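You operate a simulated robot arm through the tools that you are given. There is no shell and no other tool. Be economical: measure what you need, move in short steps, check, and stop when the job is done.

You are at the controls of a simulated two-armed robot. One attempt, no reset.

JOB
Hold the union stand on the unit bay of the long steel bench steady with one hand and flip the union nut the other way with the other.
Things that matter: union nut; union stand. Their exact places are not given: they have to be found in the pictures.

Only the result counts: the job must be done as asked and must still hold three seconds after the hand-in. Knocking over, shifting, dropping, spilling or breaking anything else fails it.

ROBOT AND FRAMES
Two 7-joint arms with three-finger grippers on one trunk, on a base that drives. Base frame: it is fixed to the floor where the robot stands at the start and does not move with it; the origin is under the middle of the robot, x ahead of it, y to its left, z up; the surface under the hand at the start is at about z = 920. Units: mm, degrees, N and s.
The left shoulder is at the start at [62, 126, 1235], the right one opposite. With the tool pointing down near the work surface each hand reaches from about 340 to 820 mm from the robot's upright axis, wherever it stands, measured 20 degrees to its own side. Places, roughly: union nut [600, 0, 1000]. Payload 2.94 kg a hand.
The tool frame of a hand sits at the grasp point between the pads (the TCP): z along the fingers, y along the line on which they close. The tips reach 30 mm beyond it. Largest opening 128 mm; the body of the gripper starts 93 mm behind the TCP.
Orientation is that of the tool frame in the base frame, as [roll, pitch, yaw] about the fixed x, y, z axes, in that order (R = Rz(yaw) Ry(pitch) Rx(roll)). With the fingers straight down and closing along the base's y, the tool's x points along the base's -x, its y along +y and its z along -z.

CONTROLS
- The arms move only by the tool play_rows. It takes "left_rows", "right_rows" or both (then of equal length, played together; a hand with none holds still); each is a list of rows, each a list of 7 numbers: the shift along the tool's x, y, z in mm, then the turn, a rotation vector about the tool's x, y, z in degrees, then the opening in per cent of the stroke, from 0 (shut) to 100 (fully open). In form: [[x, y, z, ax, ay, az, hand], ...]. A call has 1 to 8 rows; each row is the pose to reach, as a shift and turn from the pose commanded when the call began, along the tool's axes at that moment. A row lasts 0.2 s, in which the tool goes at most 50 mm and 8.6 degrees; a call with a longer step from one row to the next is refused whole, and so is a gripper value outside its range. Where a pose cannot be reached the arm comes as near as it can. A force on the tool above 40 N (or 10 N above the force at the start of the call, whichever is more), or a blocked arm, ends the call early, and 0.2 s more pass. The fingers move at their own pace and stop on an object; they squeeze with about 40 N. The grip force told is the motor's: it shows also when the fingers shut on nothing. Time passes only in rows, and 0.2 s behind the last, so rows that repeat a pose let the fingers close. The reply holds the time, the measured pose of the TCP, the force on the tool along the base axes, the opening and the grip force, in the units named above and with some noise, with the torque about the TCP (base axes, N m) and any sound that the robot's microphone picked up.
- Cameras (640 x 400 px; columns grow to the right, rows downward): "scene" is now at [183.9, 2.5, 1420.2]; the picture's right is [0.02, -1.00, 0.00], its down [-0.41, -0.01, -0.91] and it looks along [0.91, 0.02, -0.41] (base axes); focal length 264 px, centre (320, 200). "left" rides on the left gripper at [69, 15, -120] in its tool frame; the picture's right is [-0.21, 0.98, 0.00], its down [-0.82, -0.18, -0.54] and it looks along [-0.53, -0.12, 0.84] (tool axes); focal length 251 px, centre (320, 200). "right" rides on the right gripper at [69, -15, -120] in its tool frame; the picture's right is [0.21, 0.98, 0.00], its down [-0.82, 0.18, -0.54] and it looks along [-0.53, 0.12, 0.84] (tool axes); focal length 251 px, centre (320, 200).
- camera(camera): a new picture of that camera. No time passes.
- raise_lower(by): slides the trunk up (or, below 0, down) by that many mm; the arms and the scene camera ride with it, the base frame stays. It gives what a move gives, with no picture.
- drive_base(legs): drives the robot by 1 to 6 legs, each [ahead, left, turn to the left] in mm, mm and degrees, along the robot's own axes; the way and the turn of a leg run together, so that a leg with both is an arc; at most 1500 mm and 180 degrees a leg. The arms and the cameras ride along, it lands a little off, and it stops where it bumps. It gives what a move gives.
- head_to(pan, tilt): turns the head with the scene camera to pan (to the left, within 80 degrees either way) and tilt (down, from -29 to 69), counted from straight ahead of the robot. It gives what a move gives.
- point_at(camera, pixels): for up to 12 pixels [column, row] of the newest picture of that camera ("zoom" is the newest enlarged one), the place [x, y, z] in the base frame of the surface seen there, good to about 2 mm. No time passes.
- close_up(camera, box): a new picture of the part [left, top, right, bottom] of that camera's present view, enlarged. No time passes.
- sign_off(): hands the job in; it is judged then, once.

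Go step by step. Measure first, check grasps and placings, and put right what went wrong. The budget is 80 turns and 70 pictures, counting those below and the enlarged ones. Unless the task says otherwise, let go and move clear before handing in, and close with one line.

The tools are called after "Call:" by a JSON object that holds its "fn" and its "kwargs". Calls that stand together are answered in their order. play_rows: Moves the arms, as the interface text tells. Its arguments: {"type":"object","properties":{"left_rows":{"type":"array","items":{"type":"array","items":{"type":"number"}}},"right_rows":{"type":"array","items":{"type":"array","items":{"type":"number"}}}},"required":[]} The other tools are called the same way: raise_lower (by) slides the trunk up or down; drive_base (legs) drives the base; head_to (pan, tilt) turns the head that bears the scene camera; camera (camera) takes a picture; point_at (camera, pixels) gives the place of the surface under pixels of a picture; close_up (camera, box) takes an enlarged picture of a part of a camera's view; sign_off () hands the job in.

At the start:

```text
time_s: 0.0
left_tool_pos: [393.0, 128.3, 1304.7]
left_ee_rot: [-179.9, 0.0, 180.0]
left_wrist_force: [-0.3, 0.3, 0.6]
left_torque: [0.0, -0.02, -0.01]
left_grip_width: 128.0
left_gripper_force: 0.0
right_tool_pos: [440.5, -210.4, 1315.5]
right_ee_rot: [180.0, 0.0, 179.9]
right_wrist_force: [-0.9, -0.5, 0.1]
right_torque: [-0.01, -0.02, 0.02]
right_grip_width: 128.2
right_gripper_force: 0.1
trunk travel left (down, up): [-450.0, 97.0]
robot x, y, heading: [-2.7, -1.4, -0.2]
head pan, tilt: [1.3, 24.3]
```

scene: 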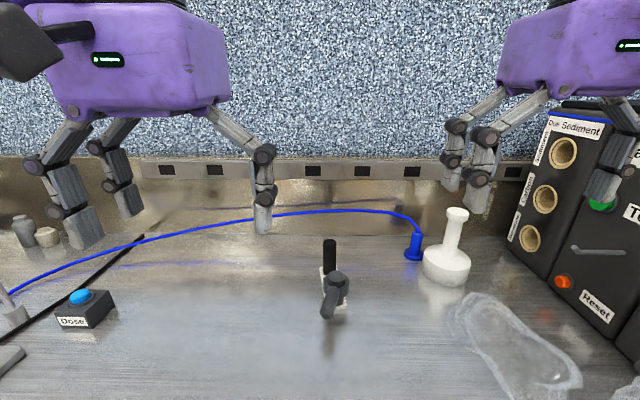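
right: 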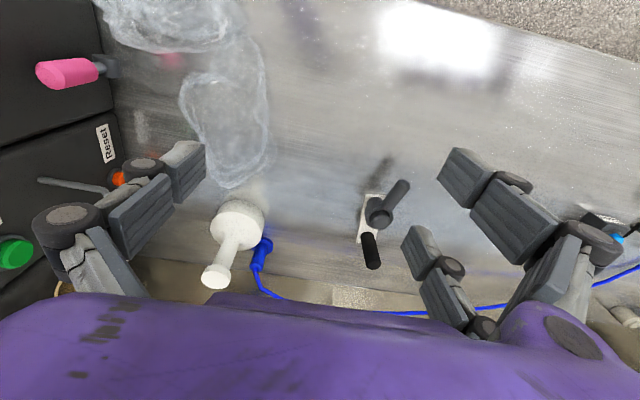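
left: 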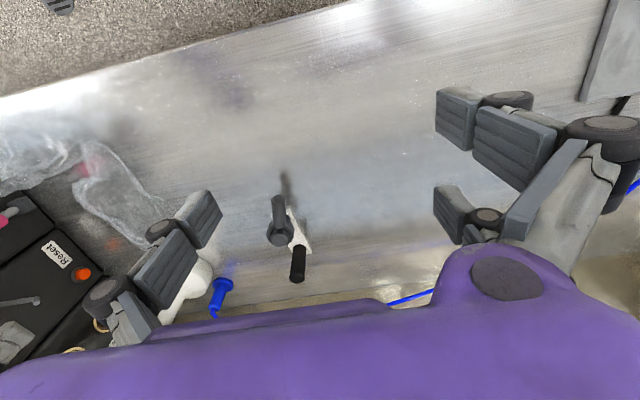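

The scene picture shows a small device near (333,285): a black post, a plate and a gray lever/nut. I'll look closer.

Call:
{"fn": "close_up", "kwargs": {"camera": "scene", "box": [280, 220, 390, 350]}}

Call:
{"fn": "close_up", "kwargs": {"camera": "right", "box": [320, 150, 440, 290]}}

Call:
{"fn": "close_up", "kwargs": {"camera": "left", "box": [230, 160, 340, 300]}}

```text
3.08 times, centred on (335, 285) of scene
```

zoom: 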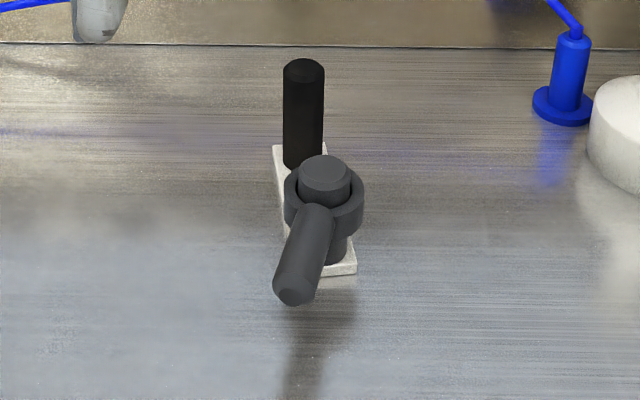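

```text
2.86 times, centred on (380, 220) of right
```

zoom: 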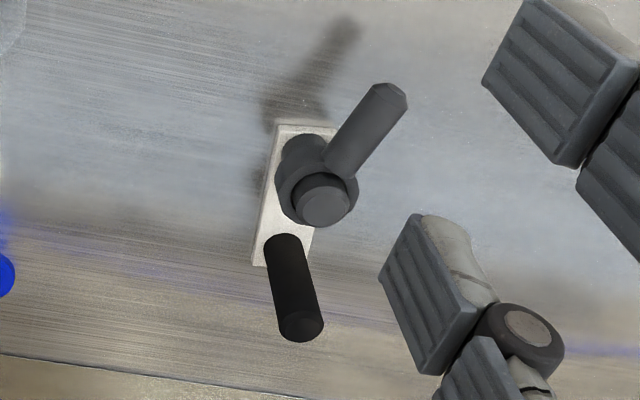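

```text
2.86 times, centred on (285, 230) of left
```

zoom: 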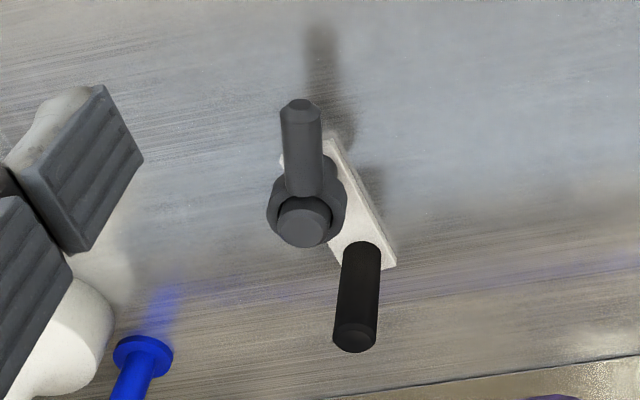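

The black post is a handle for holding. The grey collar with its lever sits on a second post of the same plate. I'll measure these parts.

Call:
{"fn": "point_at", "kwargs": {"camera": "zoom", "pixels": [[302, 220], [302, 108], [302, 150], [303, 180], [335, 205], [354, 335], [360, 290], [362, 250], [335, 150], [390, 263], [275, 215], [325, 50]]}}

Call:
{"fn": "point_at", "kwargs": {"camera": "scene", "pixels": [[321, 270], [346, 308], [330, 241], [330, 260], [336, 276], [336, 284], [327, 315], [330, 300], [334, 290], [346, 285], [336, 267], [340, 302]]}}

```text
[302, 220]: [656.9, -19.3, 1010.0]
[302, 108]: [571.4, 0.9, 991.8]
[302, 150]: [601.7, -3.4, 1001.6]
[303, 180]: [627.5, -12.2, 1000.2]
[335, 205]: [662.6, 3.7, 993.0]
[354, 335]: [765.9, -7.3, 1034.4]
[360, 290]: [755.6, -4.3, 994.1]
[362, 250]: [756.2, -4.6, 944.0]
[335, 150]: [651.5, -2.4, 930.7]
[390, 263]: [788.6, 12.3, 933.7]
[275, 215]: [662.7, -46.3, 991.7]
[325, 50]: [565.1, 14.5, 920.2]
```

```text
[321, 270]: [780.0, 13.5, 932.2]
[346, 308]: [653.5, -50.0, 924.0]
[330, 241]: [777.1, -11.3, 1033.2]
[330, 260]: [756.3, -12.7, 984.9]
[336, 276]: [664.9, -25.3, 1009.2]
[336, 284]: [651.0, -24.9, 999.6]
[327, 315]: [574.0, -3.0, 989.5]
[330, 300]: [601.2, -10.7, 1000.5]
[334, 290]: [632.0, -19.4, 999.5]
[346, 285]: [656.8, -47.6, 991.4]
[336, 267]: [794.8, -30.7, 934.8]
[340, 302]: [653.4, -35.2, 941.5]
```

The stand plate lies along x. The black handle stands at about (770,-10), topping out at z 1035. The nut post is at about (665,-23), and the lever runs to (568,0) at z≈990. I'll bring the left hand over the handle first.

Call:
{"fn": "play_rows", "kwargs": {"left_rows": [[-42, -16, 15, 0, 0, 0, 60], [-85, -32, 30, 0, 0, 0, 60], [-127, -49, 45, 0, 0, 0, 60], [-170, -65, 60, 0, 0, 0, 60], [-212, -81, 75, 0, 0, 0, 60], [-255, -98, 90, 0, 0, 0, 60], [-297, -114, 105, 0, 0, 0, 60], [-340, -131, 120, 0, 0, 0, 60]]}}

Call:
{"fn": "camera", "kwargs": {"camera": "left"}}

Call:
{"fn": "camera", "kwargs": {"camera": "scene"}}

```text
time_s: 1.8
left_tool_pos: [729.5, -6.9, 1182.4]
left_ee_rot: [180.0, 0.1, 179.9]
left_wrist_force: [0.5, 1.2, 0.6]
left_torque: [0.0, 0.02, -0.01]
left_grip_width: 76.8
left_gripper_force: 0.1
right_tool_pos: [441.5, -213.4, 1314.1]
right_ee_rot: [179.9, 0.1, -179.9]
right_wrist_force: [0.0, -1.4, -0.3]
right_torque: [0.08, 0.02, 0.0]
right_grip_width: 127.6
right_gripper_force: 0.1
trunk travel left (down, up): [-450.0, 97.0]
robot x, y, heading: [-1.3, -2.8, -0.0]
head pan, tilt: [1.3, 24.3]
```

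```text
63 pictures are left
```

left: 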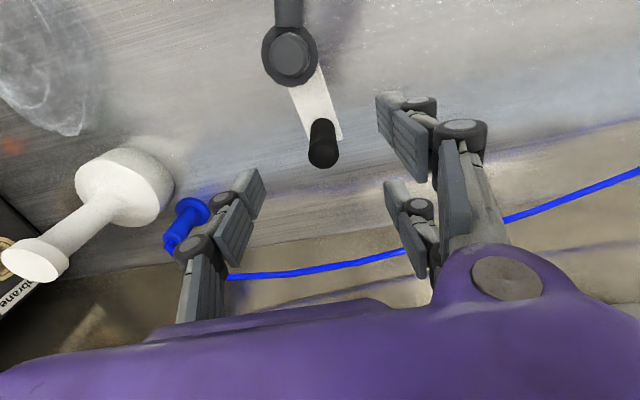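

```text
62 pictures are left
```

scene: 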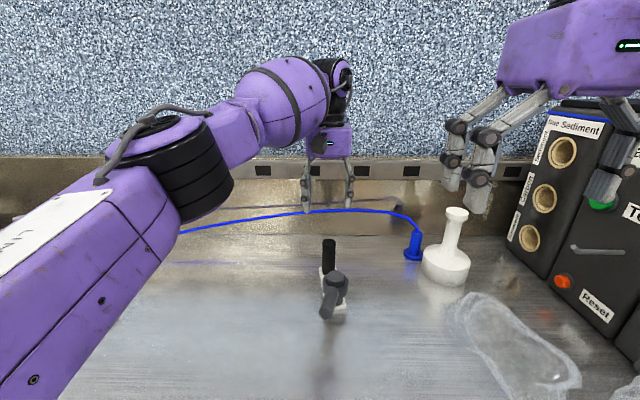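

Left is above and short of the handle, whose top shows at (323,155). I'll measure the handle, nut, plug and flask from here.

Call:
{"fn": "point_at", "kwargs": {"camera": "left", "pixels": [[323, 157], [313, 155], [336, 150], [321, 125], [320, 165], [290, 55], [292, 72], [262, 50], [316, 50], [289, 20], [185, 215], [130, 165]]}}

Call:
{"fn": "close_up", "kwargs": {"camera": "left", "box": [220, 0, 380, 180]}}

```text
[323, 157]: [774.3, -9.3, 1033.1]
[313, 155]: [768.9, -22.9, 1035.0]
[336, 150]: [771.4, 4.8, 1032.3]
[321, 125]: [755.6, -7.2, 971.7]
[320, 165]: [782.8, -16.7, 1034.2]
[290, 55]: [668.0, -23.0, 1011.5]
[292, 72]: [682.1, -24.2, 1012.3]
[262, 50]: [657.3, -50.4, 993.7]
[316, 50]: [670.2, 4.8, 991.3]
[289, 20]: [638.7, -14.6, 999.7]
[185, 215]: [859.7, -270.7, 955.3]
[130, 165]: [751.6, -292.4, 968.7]
```

```text
2.22 times, centred on (300, 90) of left
```

zoom: 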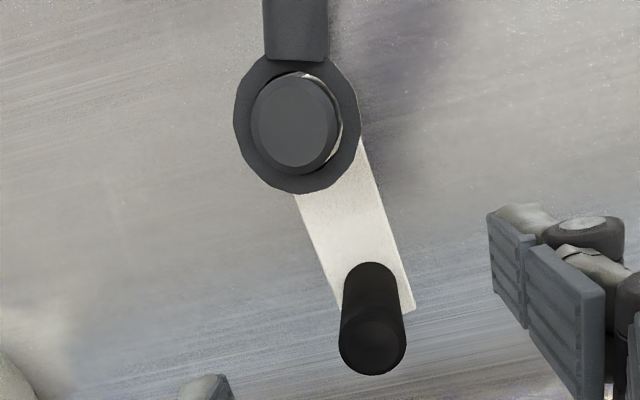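

Handle centre is (770,-9), about 30 mm in diameter, with ample clearance for the fingers. I'll descend around it and close.

Call:
{"fn": "play_rows", "kwargs": {"left_rows": [[-20, -1, 35, 0, 0, 0, 60], [-40, -2, 70, 0, 0, 0, 60], [-40, -2, 110, 0, 0, 0, 60], [-40, -2, 150, 0, 0, 0, 60], [-40, -2, 175, 0, 0, 0, 60], [-40, -2, 182, 0, 0, 0, 60]]}}

Call:
{"fn": "camera", "kwargs": {"camera": "left"}}

```text
time_s: 3.2
left_tool_pos: [766.5, 0.5, 1001.0]
left_ee_rot: [-179.8, 0.1, 180.0]
left_wrist_force: [-0.4, 0.5, 0.3]
left_torque: [-0.03, 0.02, 0.01]
left_grip_width: 76.7
left_gripper_force: 0.0
left hand out of reach, approached as far as the arm can: row 2, 3, 4, 5, 6
right_tool_pos: [440.8, -207.9, 1315.8]
right_ee_rot: [-180.0, -0.1, 179.9]
right_wrist_force: [0.8, -0.2, 0.3]
right_torque: [-0.01, 0.0, 0.01]
right_grip_width: 127.8
right_gripper_force: 0.0
trunk travel left (down, up): [-450.0, 97.0]
robot x, y, heading: [-1.1, 2.9, -0.3]
head pan, tilt: [1.3, 24.3]
```

```text
60 pictures are left
```

left: 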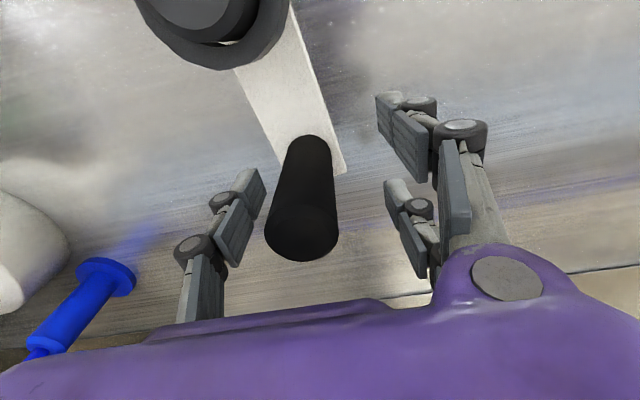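

The left hand is right at its reach limit, so I want to bring the base a little closer. I'll lift clear first and measure the bench edge.

Call:
{"fn": "play_rows", "kwargs": {"left_rows": [[0, 0, -45, 0, 0, 0, 60], [0, 0, -90, 0, 0, 0, 60], [0, 0, -120, 0, 0, 0, 60]]}}

Call:
{"fn": "head_to", "kwargs": {"pan": 0, "tilt": 65}}

Call:
{"fn": "camera", "kwargs": {"camera": "scene"}}

```text
time_s: 4.0
left_tool_pos: [759.7, 4.2, 1120.8]
left_ee_rot: [179.9, 0.0, -180.0]
left_wrist_force: [1.0, -0.6, -1.0]
left_torque: [0.0, -0.02, -0.02]
left_grip_width: 76.9
left_gripper_force: 0.0
left hand out of reach, approached as far as the arm can: row 3
right_tool_pos: [439.4, -209.3, 1315.8]
right_ee_rot: [-180.0, 0.1, 180.0]
right_wrist_force: [0.3, -1.1, 0.3]
right_torque: [-0.01, -0.01, -0.03]
right_grip_width: 127.8
right_gripper_force: 0.1
trunk travel left (down, up): [-450.0, 97.0]
robot x, y, heading: [1.0, -1.0, 0.1]
head pan, tilt: [1.3, 24.3]
```

```text
time_s: 5.1
left_tool_pos: [760.2, 4.6, 1118.5]
left_ee_rot: [-179.9, -0.1, -179.9]
left_wrist_force: [0.0, -0.5, -0.3]
left_torque: [-0.01, 0.03, 0.01]
left_grip_width: 77.0
left_gripper_force: 0.0
right_tool_pos: [441.1, -209.4, 1315.2]
right_ee_rot: [-180.0, 0.0, 179.9]
right_wrist_force: [-0.4, -0.4, 0.6]
right_torque: [-0.02, 0.01, 0.04]
right_grip_width: 128.1
right_gripper_force: 0.0
trunk travel left (down, up): [-450.0, 97.0]
robot x, y, heading: [1.9, -5.6, 0.0]
head pan, tilt: [0.0, 65.0]
```

```text
59 pictures are left
```

scene: 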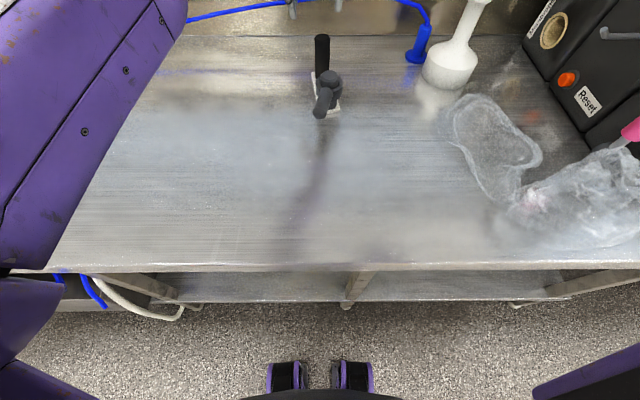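

Call:
{"fn": "point_at", "kwargs": {"camera": "scene", "pixels": [[320, 264], [350, 290], [290, 362], [320, 395], [320, 320]]}}

```text
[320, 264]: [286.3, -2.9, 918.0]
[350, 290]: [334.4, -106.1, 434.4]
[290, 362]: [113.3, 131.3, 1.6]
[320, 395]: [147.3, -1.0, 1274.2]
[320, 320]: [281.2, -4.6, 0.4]
```

The gap from body (x≈147) to bench edge (x≈286) is about 139 mm, so I'll drive ahead 80 mm. Before that I'll pull the left hand back by the same amount so it ends above the handle.

Call:
{"fn": "play_rows", "kwargs": {"left_rows": [[40, -6, -20, 0, 0, 0, 60], [75, -12, -20, 0, 0, 0, 60]]}}

Call:
{"fn": "drive_base", "kwargs": {"legs": [[80, 0, 0]]}}

Call:
{"fn": "camera", "kwargs": {"camera": "left"}}

```text
time_s: 5.7
left_tool_pos: [684.4, -9.6, 1139.4]
left_ee_rot: [-180.0, 0.1, -179.9]
left_wrist_force: [0.3, -1.8, -0.4]
left_torque: [0.02, -0.04, 0.03]
left_grip_width: 77.1
left_gripper_force: 0.1
right_tool_pos: [440.8, -211.4, 1314.8]
right_ee_rot: [179.8, 0.1, -180.0]
right_wrist_force: [-0.4, -0.9, -0.6]
right_torque: [0.03, 0.01, -0.01]
right_grip_width: 128.0
right_gripper_force: 0.1
trunk travel left (down, up): [-450.0, 97.0]
robot x, y, heading: [-0.9, 0.6, 0.2]
head pan, tilt: [0.0, 65.0]
```

```text
time_s: 6.7
left_tool_pos: [761.3, -9.4, 1139.8]
left_ee_rot: [-180.0, 0.1, 180.0]
left_wrist_force: [0.3, -0.3, -0.1]
left_torque: [0.0, 0.01, 0.03]
left_grip_width: 77.0
left_gripper_force: 0.0
right_tool_pos: [516.1, -210.3, 1315.2]
right_ee_rot: [-180.0, 0.1, 179.9]
right_wrist_force: [-0.3, -0.6, -1.4]
right_torque: [0.03, -0.03, 0.01]
right_grip_width: 127.9
right_gripper_force: 0.1
trunk travel left (down, up): [-450.0, 97.0]
robot x, y, heading: [76.0, -2.2, 0.2]
head pan, tilt: [0.0, 65.0]
```

```text
58 pictures are left
```

left: 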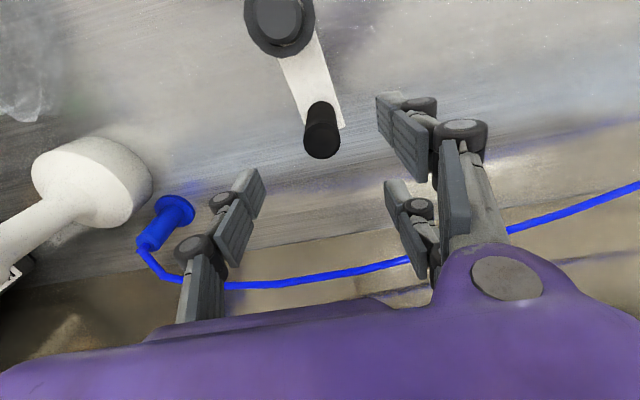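

Call:
{"fn": "point_at", "kwargs": {"camera": "left", "pixels": [[322, 145], [310, 142], [334, 140], [320, 132], [324, 155], [279, 18]]}}

Call:
{"fn": "head_to", "kwargs": {"pan": 0, "tilt": 40}}

```text
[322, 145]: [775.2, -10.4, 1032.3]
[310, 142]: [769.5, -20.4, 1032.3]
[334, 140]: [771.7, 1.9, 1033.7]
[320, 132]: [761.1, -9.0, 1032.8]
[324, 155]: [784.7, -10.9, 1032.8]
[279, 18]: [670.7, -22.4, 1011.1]
```

```text
time_s: 7.6
left_tool_pos: [762.8, -8.6, 1138.4]
left_ee_rot: [-179.9, 0.1, 179.9]
left_wrist_force: [-0.2, -0.4, 0.1]
left_torque: [0.01, -0.01, 0.03]
left_grip_width: 76.7
left_gripper_force: 0.2
right_tool_pos: [516.6, -211.8, 1316.2]
right_ee_rot: [179.9, 0.1, 179.8]
right_wrist_force: [-0.8, -0.2, -0.2]
right_torque: [0.02, -0.05, 0.0]
right_grip_width: 128.0
right_gripper_force: 0.1
trunk travel left (down, up): [-450.0, 97.0]
robot x, y, heading: [78.2, -1.4, -0.2]
head pan, tilt: [0.0, 40.0]
```

The handle centre is (772,-9.5), so I'll descend to z≈995 and close the left hand on it.

Call:
{"fn": "play_rows", "kwargs": {"left_rows": [[-10, -1, 45, 0, 0, 0, 60], [-10, -1, 90, 0, 0, 0, 60], [-10, -1, 125, 0, 0, 0, 60], [-10, -1, 143, 0, 0, 0, 60], [-10, -1, 143, 0, 0, 0, 40], [-10, -1, 143, 0, 0, 0, 20], [-10, -1, 143, 0, 0, 0, 10], [-10, -1, 143, 0, 0, 0, 10]]}}

Call:
{"fn": "camera", "kwargs": {"camera": "scene"}}

Call:
{"fn": "camera", "kwargs": {"camera": "left"}}

```text
time_s: 9.4
left_tool_pos: [774.2, -10.7, 996.4]
left_ee_rot: [-179.9, 0.0, 179.9]
left_wrist_force: [-1.1, -1.2, -0.4]
left_torque: [-0.17, 0.04, 0.1]
left_grip_width: 22.1
left_gripper_force: 39.8
right_tool_pos: [517.1, -210.7, 1315.6]
right_ee_rot: [-180.0, 0.0, 179.9]
right_wrist_force: [0.0, -0.1, 0.6]
right_torque: [0.03, 0.01, -0.01]
right_grip_width: 128.1
right_gripper_force: 0.2
trunk travel left (down, up): [-450.0, 97.0]
robot x, y, heading: [78.4, -0.1, -0.0]
head pan, tilt: [0.0, 40.0]
```

```text
57 pictures are left
```

scene: 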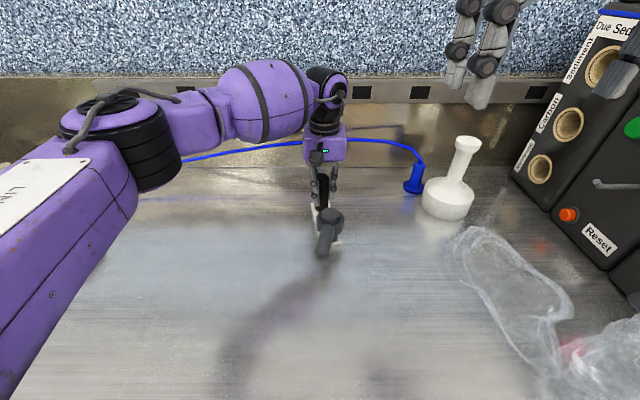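

```text
56 pictures are left
```

left: 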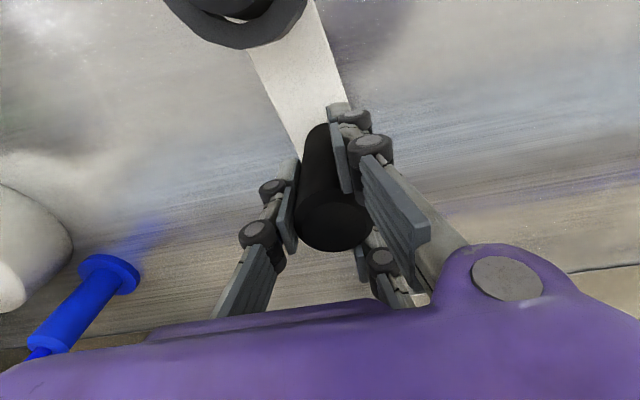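

The left hand holds the handle (width 22 mm, 40 N). Now I'll measure the lever at (326,240) again.

Call:
{"fn": "close_up", "kwargs": {"camera": "scene", "box": [270, 160, 390, 280]}}

Call:
{"fn": "point_at", "kwargs": {"camera": "scene", "pixels": [[331, 216], [328, 228], [325, 236], [322, 245], [320, 251], [319, 236], [332, 236]]}}

```text
3.33 times, centred on (330, 220) of scene
```

zoom: 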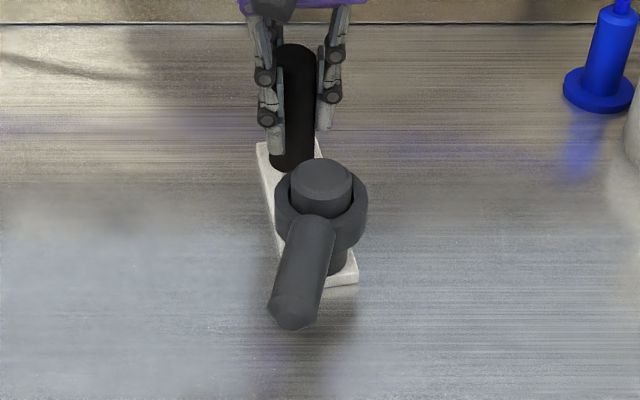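

```text
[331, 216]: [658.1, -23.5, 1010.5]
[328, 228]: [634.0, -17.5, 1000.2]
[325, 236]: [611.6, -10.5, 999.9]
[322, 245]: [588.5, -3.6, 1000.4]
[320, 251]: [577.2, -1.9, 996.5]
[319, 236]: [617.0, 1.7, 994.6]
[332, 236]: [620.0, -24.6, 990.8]
```

The lever lies level at z≈987 with radius ≈13, pointing 15° toward +y, and its tip is at x≈572. I'll bring the right hand above the lever at about (594,-4), yawed 15° across it.

Call:
{"fn": "play_rows", "kwargs": {"right_rows": [[-11, 29, 31, 0, 0, 2, 50], [-22, 59, 61, 0, 0, 5, 50], [-33, 88, 92, 0, 0, 8, 50], [-44, 118, 123, 0, 0, 11, 50], [-55, 148, 153, 0, 0, 13, 50], [-66, 177, 184, 0, 0, 15, 50], [-77, 207, 215, 0, 0, 15, 50]]}}

Call:
{"fn": "camera", "kwargs": {"camera": "right"}}

Call:
{"fn": "camera", "kwargs": {"camera": "scene"}}

```text
time_s: 11.0
left_tool_pos: [773.6, -12.5, 996.8]
left_ee_rot: [-179.9, 0.0, 179.9]
left_wrist_force: [1.8, 1.2, 2.1]
left_torque: [-0.06, 0.34, -0.09]
left_grip_width: 21.6
left_gripper_force: 40.3
right_tool_pos: [600.9, -133.9, 1139.7]
right_ee_rot: [179.9, 0.0, 164.9]
right_wrist_force: [1.1, -0.4, -0.1]
right_torque: [0.03, 0.05, -0.02]
right_grip_width: 63.8
right_gripper_force: 0.0
right hand out of reach, approached as far as the arm can: row 4, 5, 6, 7
trunk travel left (down, up): [-450.0, 97.0]
robot x, y, heading: [79.3, -2.4, 0.3]
head pan, tilt: [0.0, 40.0]
```

```text
54 pictures are left
```

right: 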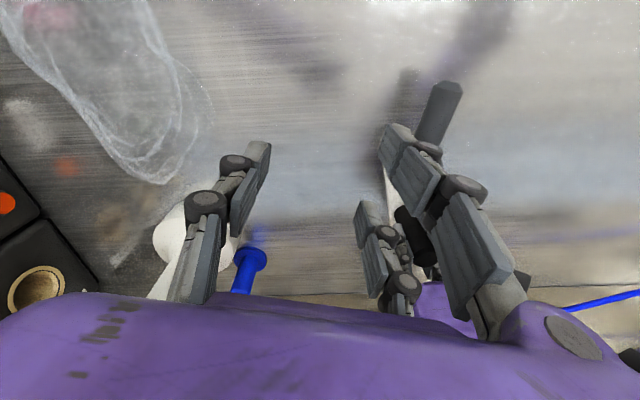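

```text
53 pictures are left
```

scene: 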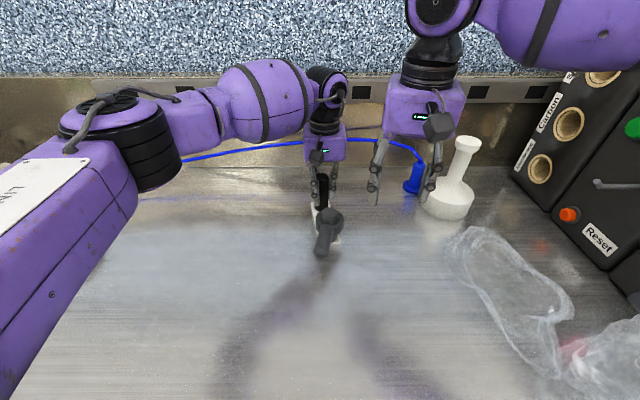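

The right hand stopped at y≈-134, short of the lever. I'll turn its yaw back and see whether it can go on to the left.

Call:
{"fn": "play_rows", "kwargs": {"right_rows": [[0, 0, 0, 0, 0, -7, 50], [0, 0, 0, 0, 0, -15, 50], [10, 39, 0, 0, 0, -15, 50], [20, 78, 0, 0, 0, -15, 50], [28, 108, 0, 0, 0, -15, 50]]}}

```text
time_s: 12.2
left_tool_pos: [773.4, -10.6, 997.1]
left_ee_rot: [-179.9, 0.1, 180.0]
left_wrist_force: [0.1, 0.3, 0.2]
left_torque: [-0.12, 0.24, 0.01]
left_grip_width: 21.4
left_gripper_force: 39.9
right_tool_pos: [565.0, -102.0, 1133.5]
right_ee_rot: [179.7, 0.3, 180.0]
right_wrist_force: [0.0, 0.6, 1.3]
right_torque: [0.03, 0.02, 0.03]
right_grip_width: 63.9
right_gripper_force: 0.2
right hand out of reach, approached as far as the arm can: row 3, 4, 5
trunk travel left (down, up): [-450.0, 97.0]
robot x, y, heading: [76.6, -1.1, -0.2]
head pan, tilt: [0.0, 40.0]
```

The right hand's limit runs parallel to the left forearm, so the arms probably crowd each other. I'll pitch the right tool forward 40° so its wrist sits nearer the robot and away from the left forearm, then go left.

Call:
{"fn": "play_rows", "kwargs": {"right_rows": [[10, 0, 0, 0, -8, 0, 50], [20, 0, 0, 0, -16, 0, 50], [30, 0, 0, 0, -24, 0, 50], [40, 0, 0, 0, -32, 0, 50], [50, 0, 0, 0, -40, 0, 50], [50, 40, 0, 0, -40, 0, 50], [50, 80, 0, 0, -40, 0, 50], [50, 98, 0, 0, -40, 0, 50]]}}

Call:
{"fn": "camera", "kwargs": {"camera": "scene"}}

```text
time_s: 14.0
left_tool_pos: [773.3, -10.2, 997.5]
left_ee_rot: [-179.9, 0.0, 179.9]
left_wrist_force: [-0.9, -1.2, 0.3]
left_torque: [-0.17, 0.21, 0.06]
left_grip_width: 20.8
left_gripper_force: 39.9
right_tool_pos: [516.7, -67.5, 1134.3]
right_ee_rot: [180.0, 40.0, 179.9]
right_wrist_force: [-0.1, -0.5, -0.4]
right_torque: [0.03, 0.03, -0.01]
right_grip_width: 64.0
right_gripper_force: 0.1
right hand out of reach, approached as far as the arm can: row 5, 6, 7, 8
trunk travel left (down, up): [-450.0, 97.0]
robot x, y, heading: [77.5, 1.2, -0.4]
head pan, tilt: [0.0, 40.0]
```

```text
52 pictures are left
```

scene: 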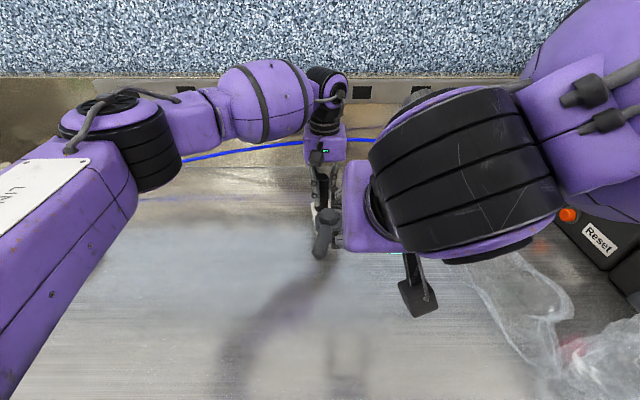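

The limit follows the TCP line inward, so this looks like a wrist limit near the robot's midline. I'll undo the pitch and instead tilt the hand so its wrist stays on the right while the fingers point left and down.

Call:
{"fn": "play_rows", "kwargs": {"right_rows": [[0, 0, 0, 0, 8, 0, 50], [0, -10, 0, 0, 16, 0, 50], [0, -20, 0, 0, 24, 0, 50], [0, -30, 0, 0, 32, 0, 50], [0, -40, 0, 0, 40, 0, 50]]}}

Call:
{"fn": "play_rows", "kwargs": {"right_rows": [[0, 0, 0, -8, 0, 0, 50], [0, 0, 0, -16, 0, 0, 50], [-10, 0, 0, -24, 0, 0, 50], [-20, 0, 0, -32, 0, 0, 50], [-30, 0, 0, -40, 0, 0, 50], [-40, 40, 0, -40, 0, 0, 50], [-50, 80, 0, -40, 0, 0, 50], [-60, 100, 0, -40, 0, 0, 50]]}}

Call:
{"fn": "camera", "kwargs": {"camera": "scene"}}

```text
time_s: 15.2
left_tool_pos: [773.9, -10.1, 997.0]
left_ee_rot: [-179.9, 0.0, -180.0]
left_wrist_force: [0.1, -0.7, -0.2]
left_torque: [-0.12, 0.05, 0.08]
left_grip_width: 20.8
left_gripper_force: 39.7
right_tool_pos: [515.1, -107.0, 1134.3]
right_ee_rot: [179.8, -0.1, 179.8]
right_wrist_force: [-0.1, -0.3, -0.4]
right_torque: [-0.03, -0.02, 0.03]
right_grip_width: 64.1
right_gripper_force: 0.0
trunk travel left (down, up): [-450.0, 97.0]
robot x, y, heading: [74.5, 1.4, -0.1]
head pan, tilt: [0.0, 40.0]
```

```text
time_s: 17.0
left_tool_pos: [772.8, -9.5, 997.7]
left_ee_rot: [-179.9, -0.1, 179.9]
left_wrist_force: [1.4, 0.5, 0.6]
left_torque: [-0.05, 0.03, -0.08]
left_grip_width: 20.7
left_gripper_force: 39.9
right_tool_pos: [575.9, -10.2, 1137.6]
right_ee_rot: [140.1, 0.0, 179.9]
right_wrist_force: [-0.6, 0.0, 0.7]
right_torque: [0.01, 0.05, -0.05]
right_grip_width: 64.0
right_gripper_force: 0.0
trunk travel left (down, up): [-450.0, 97.0]
robot x, y, heading: [79.6, 0.1, 0.0]
head pan, tilt: [0.0, 40.0]
```

```text
51 pictures are left
```

scene: 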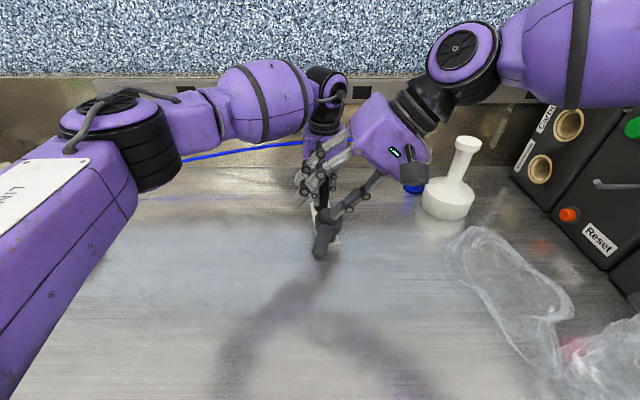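

With the tilt, the right hand reaches (576,-10). I'll slide it back along the closing line to align, then advance halfway toward the lever and look.

Call:
{"fn": "play_rows", "kwargs": {"right_rows": [[-8, -46, 0, 0, 0, 0, 50], [-16, -92, 0, 0, 0, 0, 50], [-16, -92, 40, 0, 0, 0, 50], [-16, -92, 60, 0, 0, 0, 50]]}}

Call:
{"fn": "camera", "kwargs": {"camera": "right"}}

Call:
{"fn": "close_up", "kwargs": {"camera": "scene", "box": [250, 130, 450, 290]}}

```text
time_s: 18.0
left_tool_pos: [773.0, -10.7, 997.7]
left_ee_rot: [180.0, 0.1, 179.9]
left_wrist_force: [0.8, 1.3, 1.0]
left_torque: [0.0, 0.12, -0.1]
left_grip_width: 20.4
left_gripper_force: 40.0
right_tool_pos: [590.4, -41.8, 1031.8]
right_ee_rot: [140.0, 0.0, -180.0]
right_wrist_force: [0.1, 0.2, 0.0]
right_torque: [0.03, 0.0, 0.0]
right_grip_width: 63.9
right_gripper_force: 0.0
trunk travel left (down, up): [-450.0, 97.0]
robot x, y, heading: [76.6, -2.3, 0.1]
head pan, tilt: [0.0, 40.0]
```

```text
50 pictures are left
```

right: 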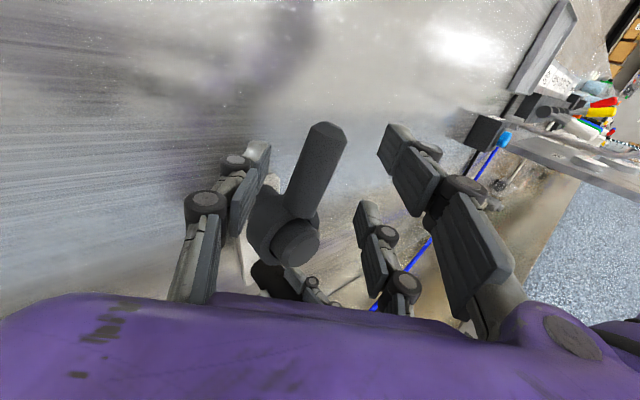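

```text
2.50 times, centred on (350, 210) of scene
```

zoom: 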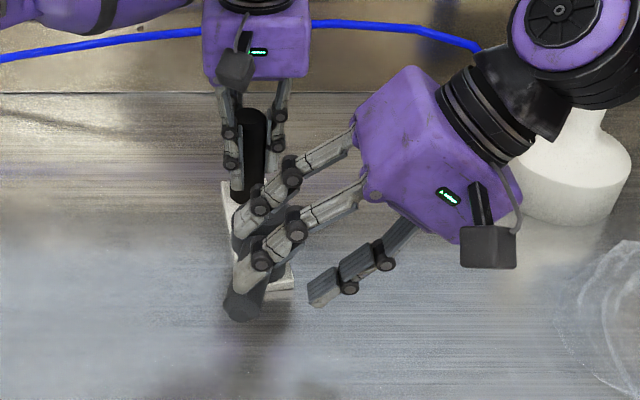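

The lever sits well between the fingers (right image, around (315,165)). I'll advance the last 58 mm and narrow the opening so it cages the lever loosely.

Call:
{"fn": "play_rows", "kwargs": {"right_rows": [[5, 0, 30, 0, 0, 0, 50], [5, 0, 50, 0, 0, 0, 50], [5, 0, 58, 0, 0, 0, 50], [5, 0, 58, 0, 0, 0, 36], [5, 0, 58, 0, 0, 0, 36]]}}

Call:
{"fn": "camera", "kwargs": {"camera": "right"}}

Call:
{"fn": "close_up", "kwargs": {"camera": "scene", "box": [250, 130, 450, 290]}}

```text
time_s: 19.2
left_tool_pos: [773.7, -10.1, 997.2]
left_ee_rot: [-179.9, 0.1, -180.0]
left_wrist_force: [0.2, 0.2, -0.1]
left_torque: [-0.09, -0.25, 0.05]
left_grip_width: 20.5
left_gripper_force: 39.7
right_tool_pos: [582.4, -8.6, 989.6]
right_ee_rot: [139.9, 0.1, 179.9]
right_wrist_force: [0.0, 0.2, 0.4]
right_torque: [0.01, 0.0, -0.05]
right_grip_width: 45.7
right_gripper_force: 0.1
right hand out of reach, approached as far as the arm can: row 3, 4, 5
trunk travel left (down, up): [-450.0, 97.0]
robot x, y, heading: [77.3, -0.1, -0.0]
head pan, tilt: [0.0, 40.0]
```

```text
48 pictures are left
```

right: 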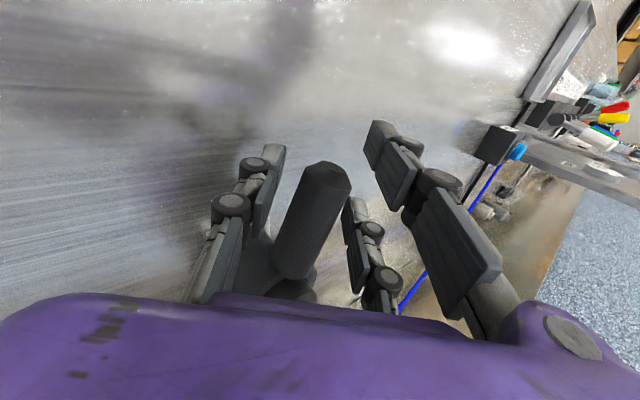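

```text
2.50 times, centred on (350, 210) of scene
```

zoom: 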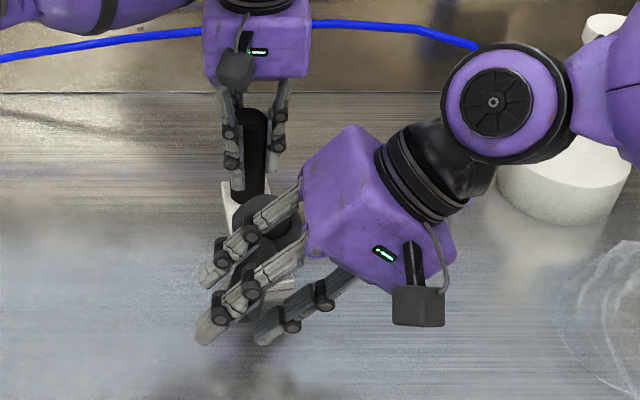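

The lever is caged at (582,-9,990). I'll test by moving slowly toward -y by 30 mm while watching the forces on both hands.

Call:
{"fn": "play_rows", "kwargs": {"right_rows": [[0, -5, -4, 0, 0, 0, 36], [0, -9, -8, 0, 0, 0, 36], [0, -14, -12, 0, 0, 0, 36], [0, -18, -15, 0, 0, 0, 36], [0, -23, -19, 0, 0, 0, 36]]}}

Call:
{"fn": "close_up", "kwargs": {"camera": "scene", "box": [250, 130, 450, 290]}}

Call:
{"fn": "camera", "kwargs": {"camera": "left"}}

```text
time_s: 20.4
left_tool_pos: [774.1, -10.5, 996.9]
left_ee_rot: [-180.0, 0.0, -180.0]
left_wrist_force: [-0.6, -1.3, 0.0]
left_torque: [-0.14, -0.44, 0.16]
left_grip_width: 20.4
left_gripper_force: 40.1
right_tool_pos: [581.2, -38.1, 990.3]
right_ee_rot: [140.0, -0.1, 179.8]
right_wrist_force: [-0.7, 0.2, 1.3]
right_torque: [0.04, -0.03, 0.02]
right_grip_width: 47.1
right_gripper_force: 0.4
trunk travel left (down, up): [-450.0, 97.0]
robot x, y, heading: [78.1, 2.7, 0.0]
head pan, tilt: [0.0, 40.0]
```

```text
2.50 times, centred on (350, 210) of scene
```

zoom: 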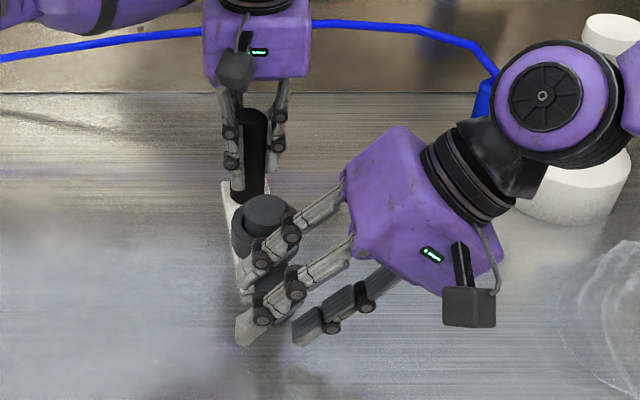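

```text
45 pictures are left
```

left: 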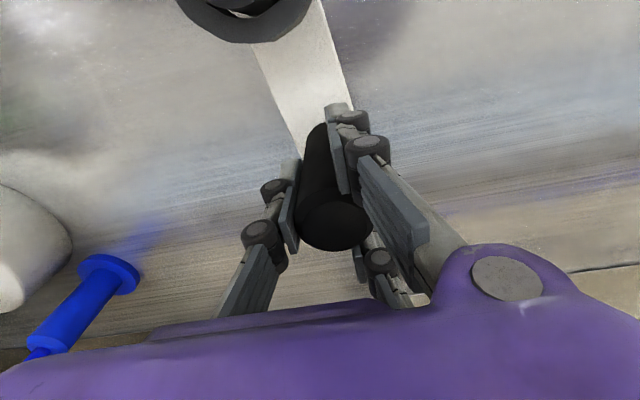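

Call:
{"fn": "camera", "kwargs": {"camera": "right"}}

Call:
{"fn": "point_at", "kwargs": {"camera": "left", "pixels": [[245, 5], [320, 220], [258, 60], [351, 100]]}}

```text
44 pictures are left
```

right: 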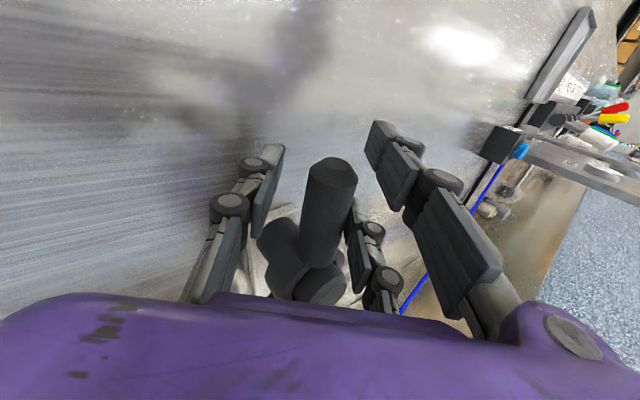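

```text
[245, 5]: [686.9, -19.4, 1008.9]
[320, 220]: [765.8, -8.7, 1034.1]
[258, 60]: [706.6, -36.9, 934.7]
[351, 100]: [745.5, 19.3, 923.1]
```

The lever followed freely (right image: lever at (325,215), now aligned with the fingers), and the left grip held. I'll continue along the arc about (667,-23).

Call:
{"fn": "play_rows", "kwargs": {"right_rows": [[-2, -5, -4, 0, 0, 0, 42], [-5, -11, -9, 0, 0, 0, 42], [-8, -16, -13, 0, 0, 0, 42], [-11, -21, -17, 0, 0, 0, 42], [-15, -26, -22, 0, 0, 0, 42], [-20, -31, -26, 0, 0, 0, 42]]}}

Call:
{"fn": "camera", "kwargs": {"camera": "right"}}

Call:
{"fn": "close_up", "kwargs": {"camera": "scene", "box": [250, 130, 450, 290]}}

```text
time_s: 21.8
left_tool_pos: [775.3, -9.7, 997.7]
left_ee_rot: [-180.0, 0.3, -179.9]
left_wrist_force: [17.3, -8.5, -5.4]
left_torque: [0.17, -1.15, 1.52]
left_grip_width: 21.6
left_gripper_force: 40.1
right_tool_pos: [600.4, -76.4, 989.4]
right_ee_rot: [139.8, 0.0, -179.7]
right_wrist_force: [-17.8, 8.9, 9.9]
right_torque: [0.31, -0.3, 1.04]
right_grip_width: 62.9
right_gripper_force: 6.7
trunk travel left (down, up): [-450.0, 97.0]
robot x, y, heading: [74.0, -1.2, 0.2]
head pan, tilt: [0.0, 40.0]
```

```text
43 pictures are left
```

right: 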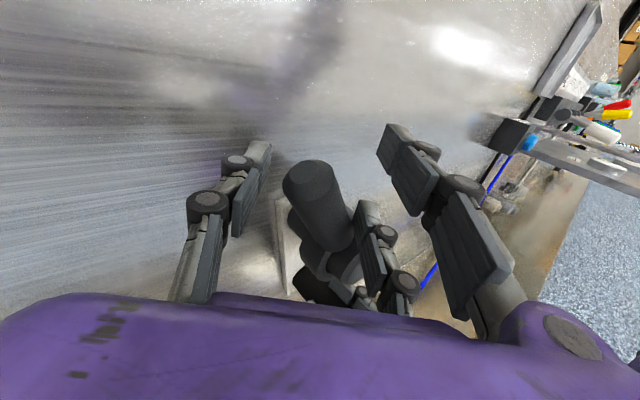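

```text
2.50 times, centred on (350, 210) of scene
```

zoom: 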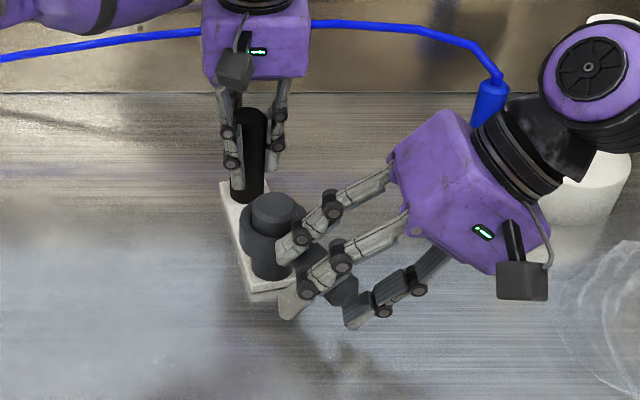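

Forces rose to about 17 N at the end: either a stop was reached or the inner finger touches the nut ring. I'll look at the left camera and measure.

Call:
{"fn": "camera", "kwargs": {"camera": "left"}}

Call:
{"fn": "point_at", "kwargs": {"camera": "right", "pixels": [[312, 178], [330, 220], [345, 255], [375, 240], [370, 215]]}}

Call:
{"fn": "point_at", "kwargs": {"camera": "zoom", "pixels": [[272, 208], [222, 190], [300, 288], [250, 300], [345, 290], [248, 130]]}}

```text
41 pictures are left
```

left: 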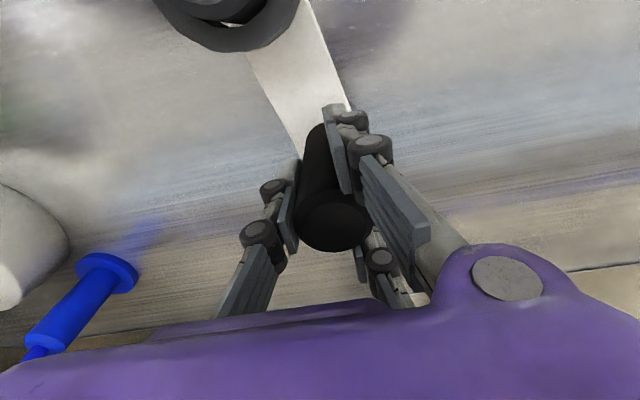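

```text
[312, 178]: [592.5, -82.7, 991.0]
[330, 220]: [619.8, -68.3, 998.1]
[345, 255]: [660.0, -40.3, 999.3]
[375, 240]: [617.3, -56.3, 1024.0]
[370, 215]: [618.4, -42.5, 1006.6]
```

```text
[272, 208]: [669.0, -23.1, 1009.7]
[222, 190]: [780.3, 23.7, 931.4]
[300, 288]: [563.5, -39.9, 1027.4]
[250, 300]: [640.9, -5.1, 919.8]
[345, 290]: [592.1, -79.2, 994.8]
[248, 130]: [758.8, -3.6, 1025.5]
```

The lever now points to about (592,-83), roughly 38° past straight, and resists with about 18 N tangentially, which could be a stop. I'll back off slightly and see whether it stays.

Call:
{"fn": "play_rows", "kwargs": {"right_rows": [[3, 4, 3, 0, 0, 0, 50], [7, 8, 6, 0, 0, 0, 50], [7, 8, 6, 0, 0, 0, 50]]}}

Call:
{"fn": "camera", "kwargs": {"camera": "right"}}

Call:
{"fn": "close_up", "kwargs": {"camera": "scene", "box": [290, 170, 390, 260]}}

```text
time_s: 22.6
left_tool_pos: [772.3, -11.1, 998.4]
left_ee_rot: [-180.0, -0.2, 179.9]
left_wrist_force: [-1.7, 0.7, 1.5]
left_torque: [0.08, -0.3, 0.04]
left_grip_width: 21.5
left_gripper_force: 39.9
right_tool_pos: [595.8, -67.9, 991.0]
right_ee_rot: [140.0, 0.2, 179.8]
right_wrist_force: [0.1, -0.5, 0.4]
right_torque: [-0.01, 0.02, -0.01]
right_grip_width: 64.1
right_gripper_force: 0.1
trunk travel left (down, up): [-450.0, 97.0]
robot x, y, heading: [76.9, -0.7, 0.1]
head pan, tilt: [0.0, 40.0]
```

```text
40 pictures are left
```

right: 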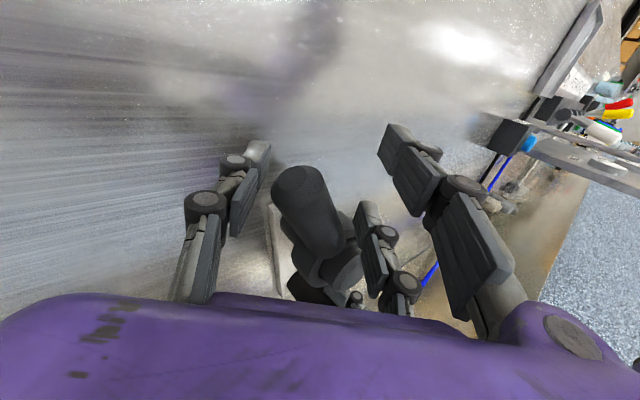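

```text
4.44 times, centred on (340, 215) of scene
```

zoom: 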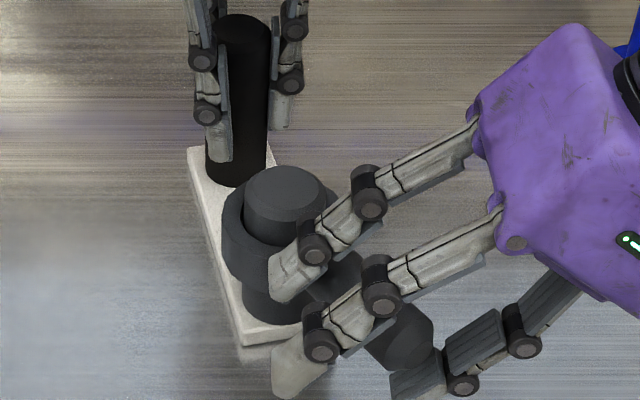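

Call:
{"fn": "point_at", "kwargs": {"camera": "zoom", "pixels": [[405, 330], [420, 325], [350, 275], [285, 195], [200, 150], [270, 150], [240, 30], [245, 345]]}}

Call:
{"fn": "point_at", "kwargs": {"camera": "right", "pixels": [[300, 182], [315, 220], [300, 210], [340, 205], [345, 255]]}}

```text
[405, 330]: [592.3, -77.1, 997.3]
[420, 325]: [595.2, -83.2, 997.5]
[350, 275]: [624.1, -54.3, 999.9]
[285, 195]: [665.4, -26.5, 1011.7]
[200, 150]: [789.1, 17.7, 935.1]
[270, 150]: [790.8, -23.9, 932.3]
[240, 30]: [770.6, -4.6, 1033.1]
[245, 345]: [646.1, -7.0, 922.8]
```

```text
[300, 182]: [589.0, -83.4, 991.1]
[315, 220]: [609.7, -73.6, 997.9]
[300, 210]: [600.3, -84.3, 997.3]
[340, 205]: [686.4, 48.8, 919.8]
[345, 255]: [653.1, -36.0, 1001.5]
```

The lever stays about 37° past the x-line. The inner finger may have touched the nut ring, so I'll move out toward the lever tip and push gently again, to tell a real stop from ring contact.

Call:
{"fn": "play_rows", "kwargs": {"right_rows": [[8, 0, 0, 0, 0, 0, 36], [10, -5, -4, 0, 0, 0, 36], [9, -10, -8, 0, 0, 0, 36], [7, -14, -12, 0, 0, 0, 36], [4, -18, -15, 0, 0, 0, 36]]}}

Call:
{"fn": "camera", "kwargs": {"camera": "right"}}

Call:
{"fn": "close_up", "kwargs": {"camera": "scene", "box": [290, 170, 390, 260]}}

```text
time_s: 23.8
left_tool_pos: [774.8, -10.9, 997.0]
left_ee_rot: [-179.9, 0.1, 180.0]
left_wrist_force: [12.7, -10.6, -3.6]
left_torque: [0.3, -1.17, 1.99]
left_grip_width: 23.0
left_gripper_force: 39.0
right_tool_pos: [588.9, -90.9, 990.2]
right_ee_rot: [139.9, -0.1, -179.8]
right_wrist_force: [-11.5, 11.1, 7.0]
right_torque: [0.13, -0.1, 0.95]
right_grip_width: 53.9
right_gripper_force: 6.1
trunk travel left (down, up): [-450.0, 97.0]
robot x, y, heading: [78.5, 1.0, -0.2]
head pan, tilt: [0.0, 40.0]
```

```text
38 pictures are left
```

right: 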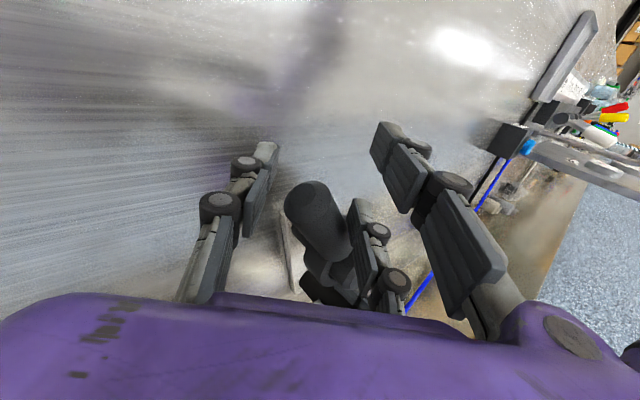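

```text
4.44 times, centred on (340, 215) of scene
```

zoom: 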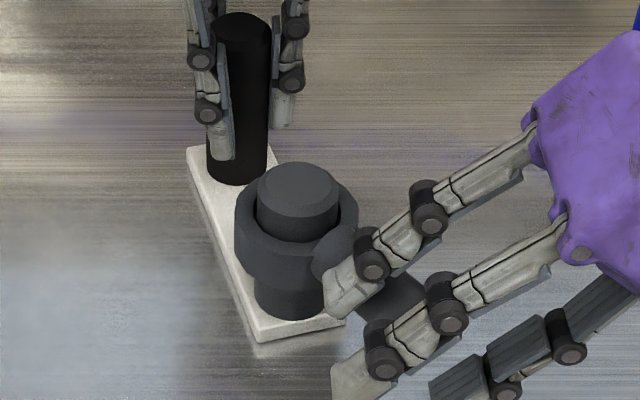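

Here the finger pushes only the lever, clear of the ring, and the lever no longer turns, so this is the end stop. It swings from about -24° to +28° about the plate axis, which is symmetric. I'll release the pressure, open up and withdraw the right hand.

Call:
{"fn": "play_rows", "kwargs": {"right_rows": [[0, 7, 6, 0, 0, 0, 36], [0, 12, 10, 0, 0, 0, 50], [0, 12, 10, 0, 0, 0, 50], [0, 12, -20, 0, 0, 0, 50], [0, 12, -60, 0, 0, 0, 50], [0, 12, -100, 0, 0, 0, 50]]}}

Call:
{"fn": "close_up", "kwargs": {"camera": "scene", "box": [270, 160, 390, 270]}}

Call:
{"fn": "camera", "kwargs": {"camera": "left"}}

```text
time_s: 25.2
left_tool_pos: [773.2, -11.7, 996.3]
left_ee_rot: [-179.8, 0.0, 179.9]
left_wrist_force: [-0.6, 0.7, 1.2]
left_torque: [-0.13, 0.27, -0.01]
left_grip_width: 22.3
left_gripper_force: 40.2
right_tool_pos: [587.5, -146.7, 1076.9]
right_ee_rot: [140.0, -0.1, 179.9]
right_wrist_force: [-0.2, -0.5, 0.8]
right_torque: [0.02, -0.02, 0.0]
right_grip_width: 64.0
right_gripper_force: 0.0
trunk travel left (down, up): [-450.0, 97.0]
robot x, y, heading: [80.1, 0.9, -0.1]
head pan, tilt: [0.0, 40.0]
```

```text
3.64 times, centred on (330, 215) of scene
```

zoom: 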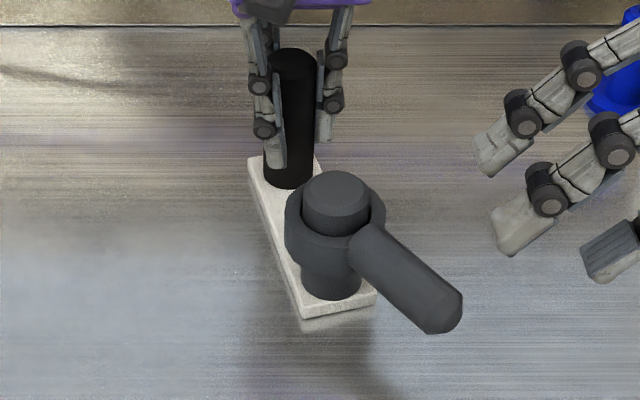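

```text
35 pictures are left
```

left: 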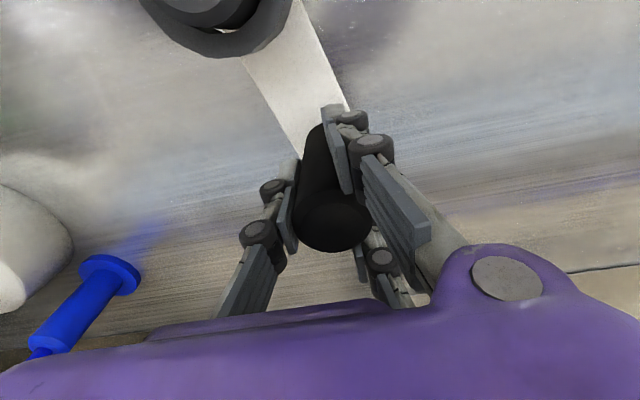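

Call:
{"fn": "point_at", "kwargs": {"camera": "zoom", "pixels": [[335, 190], [375, 250], [400, 275], [430, 300], [448, 318], [250, 165], [305, 312], [376, 298], [295, 65]]}}

```text
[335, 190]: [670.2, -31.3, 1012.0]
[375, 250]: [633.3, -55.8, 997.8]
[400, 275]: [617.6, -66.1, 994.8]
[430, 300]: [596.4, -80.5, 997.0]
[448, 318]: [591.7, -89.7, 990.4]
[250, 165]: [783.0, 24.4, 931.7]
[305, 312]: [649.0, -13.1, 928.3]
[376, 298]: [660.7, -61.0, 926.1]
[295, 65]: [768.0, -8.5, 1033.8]
```

The lever is at its opposite stop and stays there. The stand yawed about 4° around the handle from the push (nut from (667,-23) to (670,-30)). I'll turn it back gently with the left grip.

Call:
{"fn": "play_rows", "kwargs": {"left_rows": [[0, 0, 0, 0, 0, 1, 10], [0, 0, 0, 0, 0, 2, 10], [0, 0, 0, 0, 0, 3, 10], [0, 0, 0, 0, 0, 4, 10], [0, 0, 0, 0, 0, 4, 10]]}}

Call:
{"fn": "close_up", "kwargs": {"camera": "scene", "box": [270, 160, 390, 270]}}

Call:
{"fn": "point_at", "kwargs": {"camera": "zoom", "pixels": [[335, 190], [330, 190], [250, 165], [305, 312], [370, 298], [430, 300], [375, 250]]}}

```text
time_s: 26.4
left_tool_pos: [772.9, -11.6, 997.8]
left_ee_rot: [-179.9, 0.1, 175.9]
left_wrist_force: [0.8, -2.0, 6.8]
left_torque: [-0.37, 0.08, 0.26]
left_grip_width: 22.2
left_gripper_force: 40.2
right_tool_pos: [588.2, -146.7, 1076.9]
right_ee_rot: [140.0, 0.1, 179.9]
right_wrist_force: [-0.3, 0.1, -1.0]
right_torque: [-0.02, -0.03, -0.01]
right_grip_width: 63.9
right_gripper_force: 0.1
trunk travel left (down, up): [-450.0, 97.0]
robot x, y, heading: [74.7, -3.4, -0.3]
head pan, tilt: [0.0, 40.0]
```

```text
3.64 times, centred on (330, 215) of scene
```

zoom: 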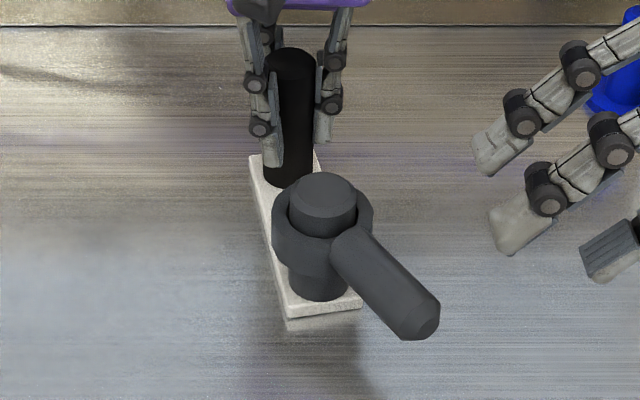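

```text
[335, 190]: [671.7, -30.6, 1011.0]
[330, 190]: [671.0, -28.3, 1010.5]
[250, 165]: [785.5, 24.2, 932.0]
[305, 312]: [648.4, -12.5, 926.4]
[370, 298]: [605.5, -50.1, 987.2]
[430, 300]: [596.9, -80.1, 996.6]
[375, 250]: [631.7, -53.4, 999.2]
```

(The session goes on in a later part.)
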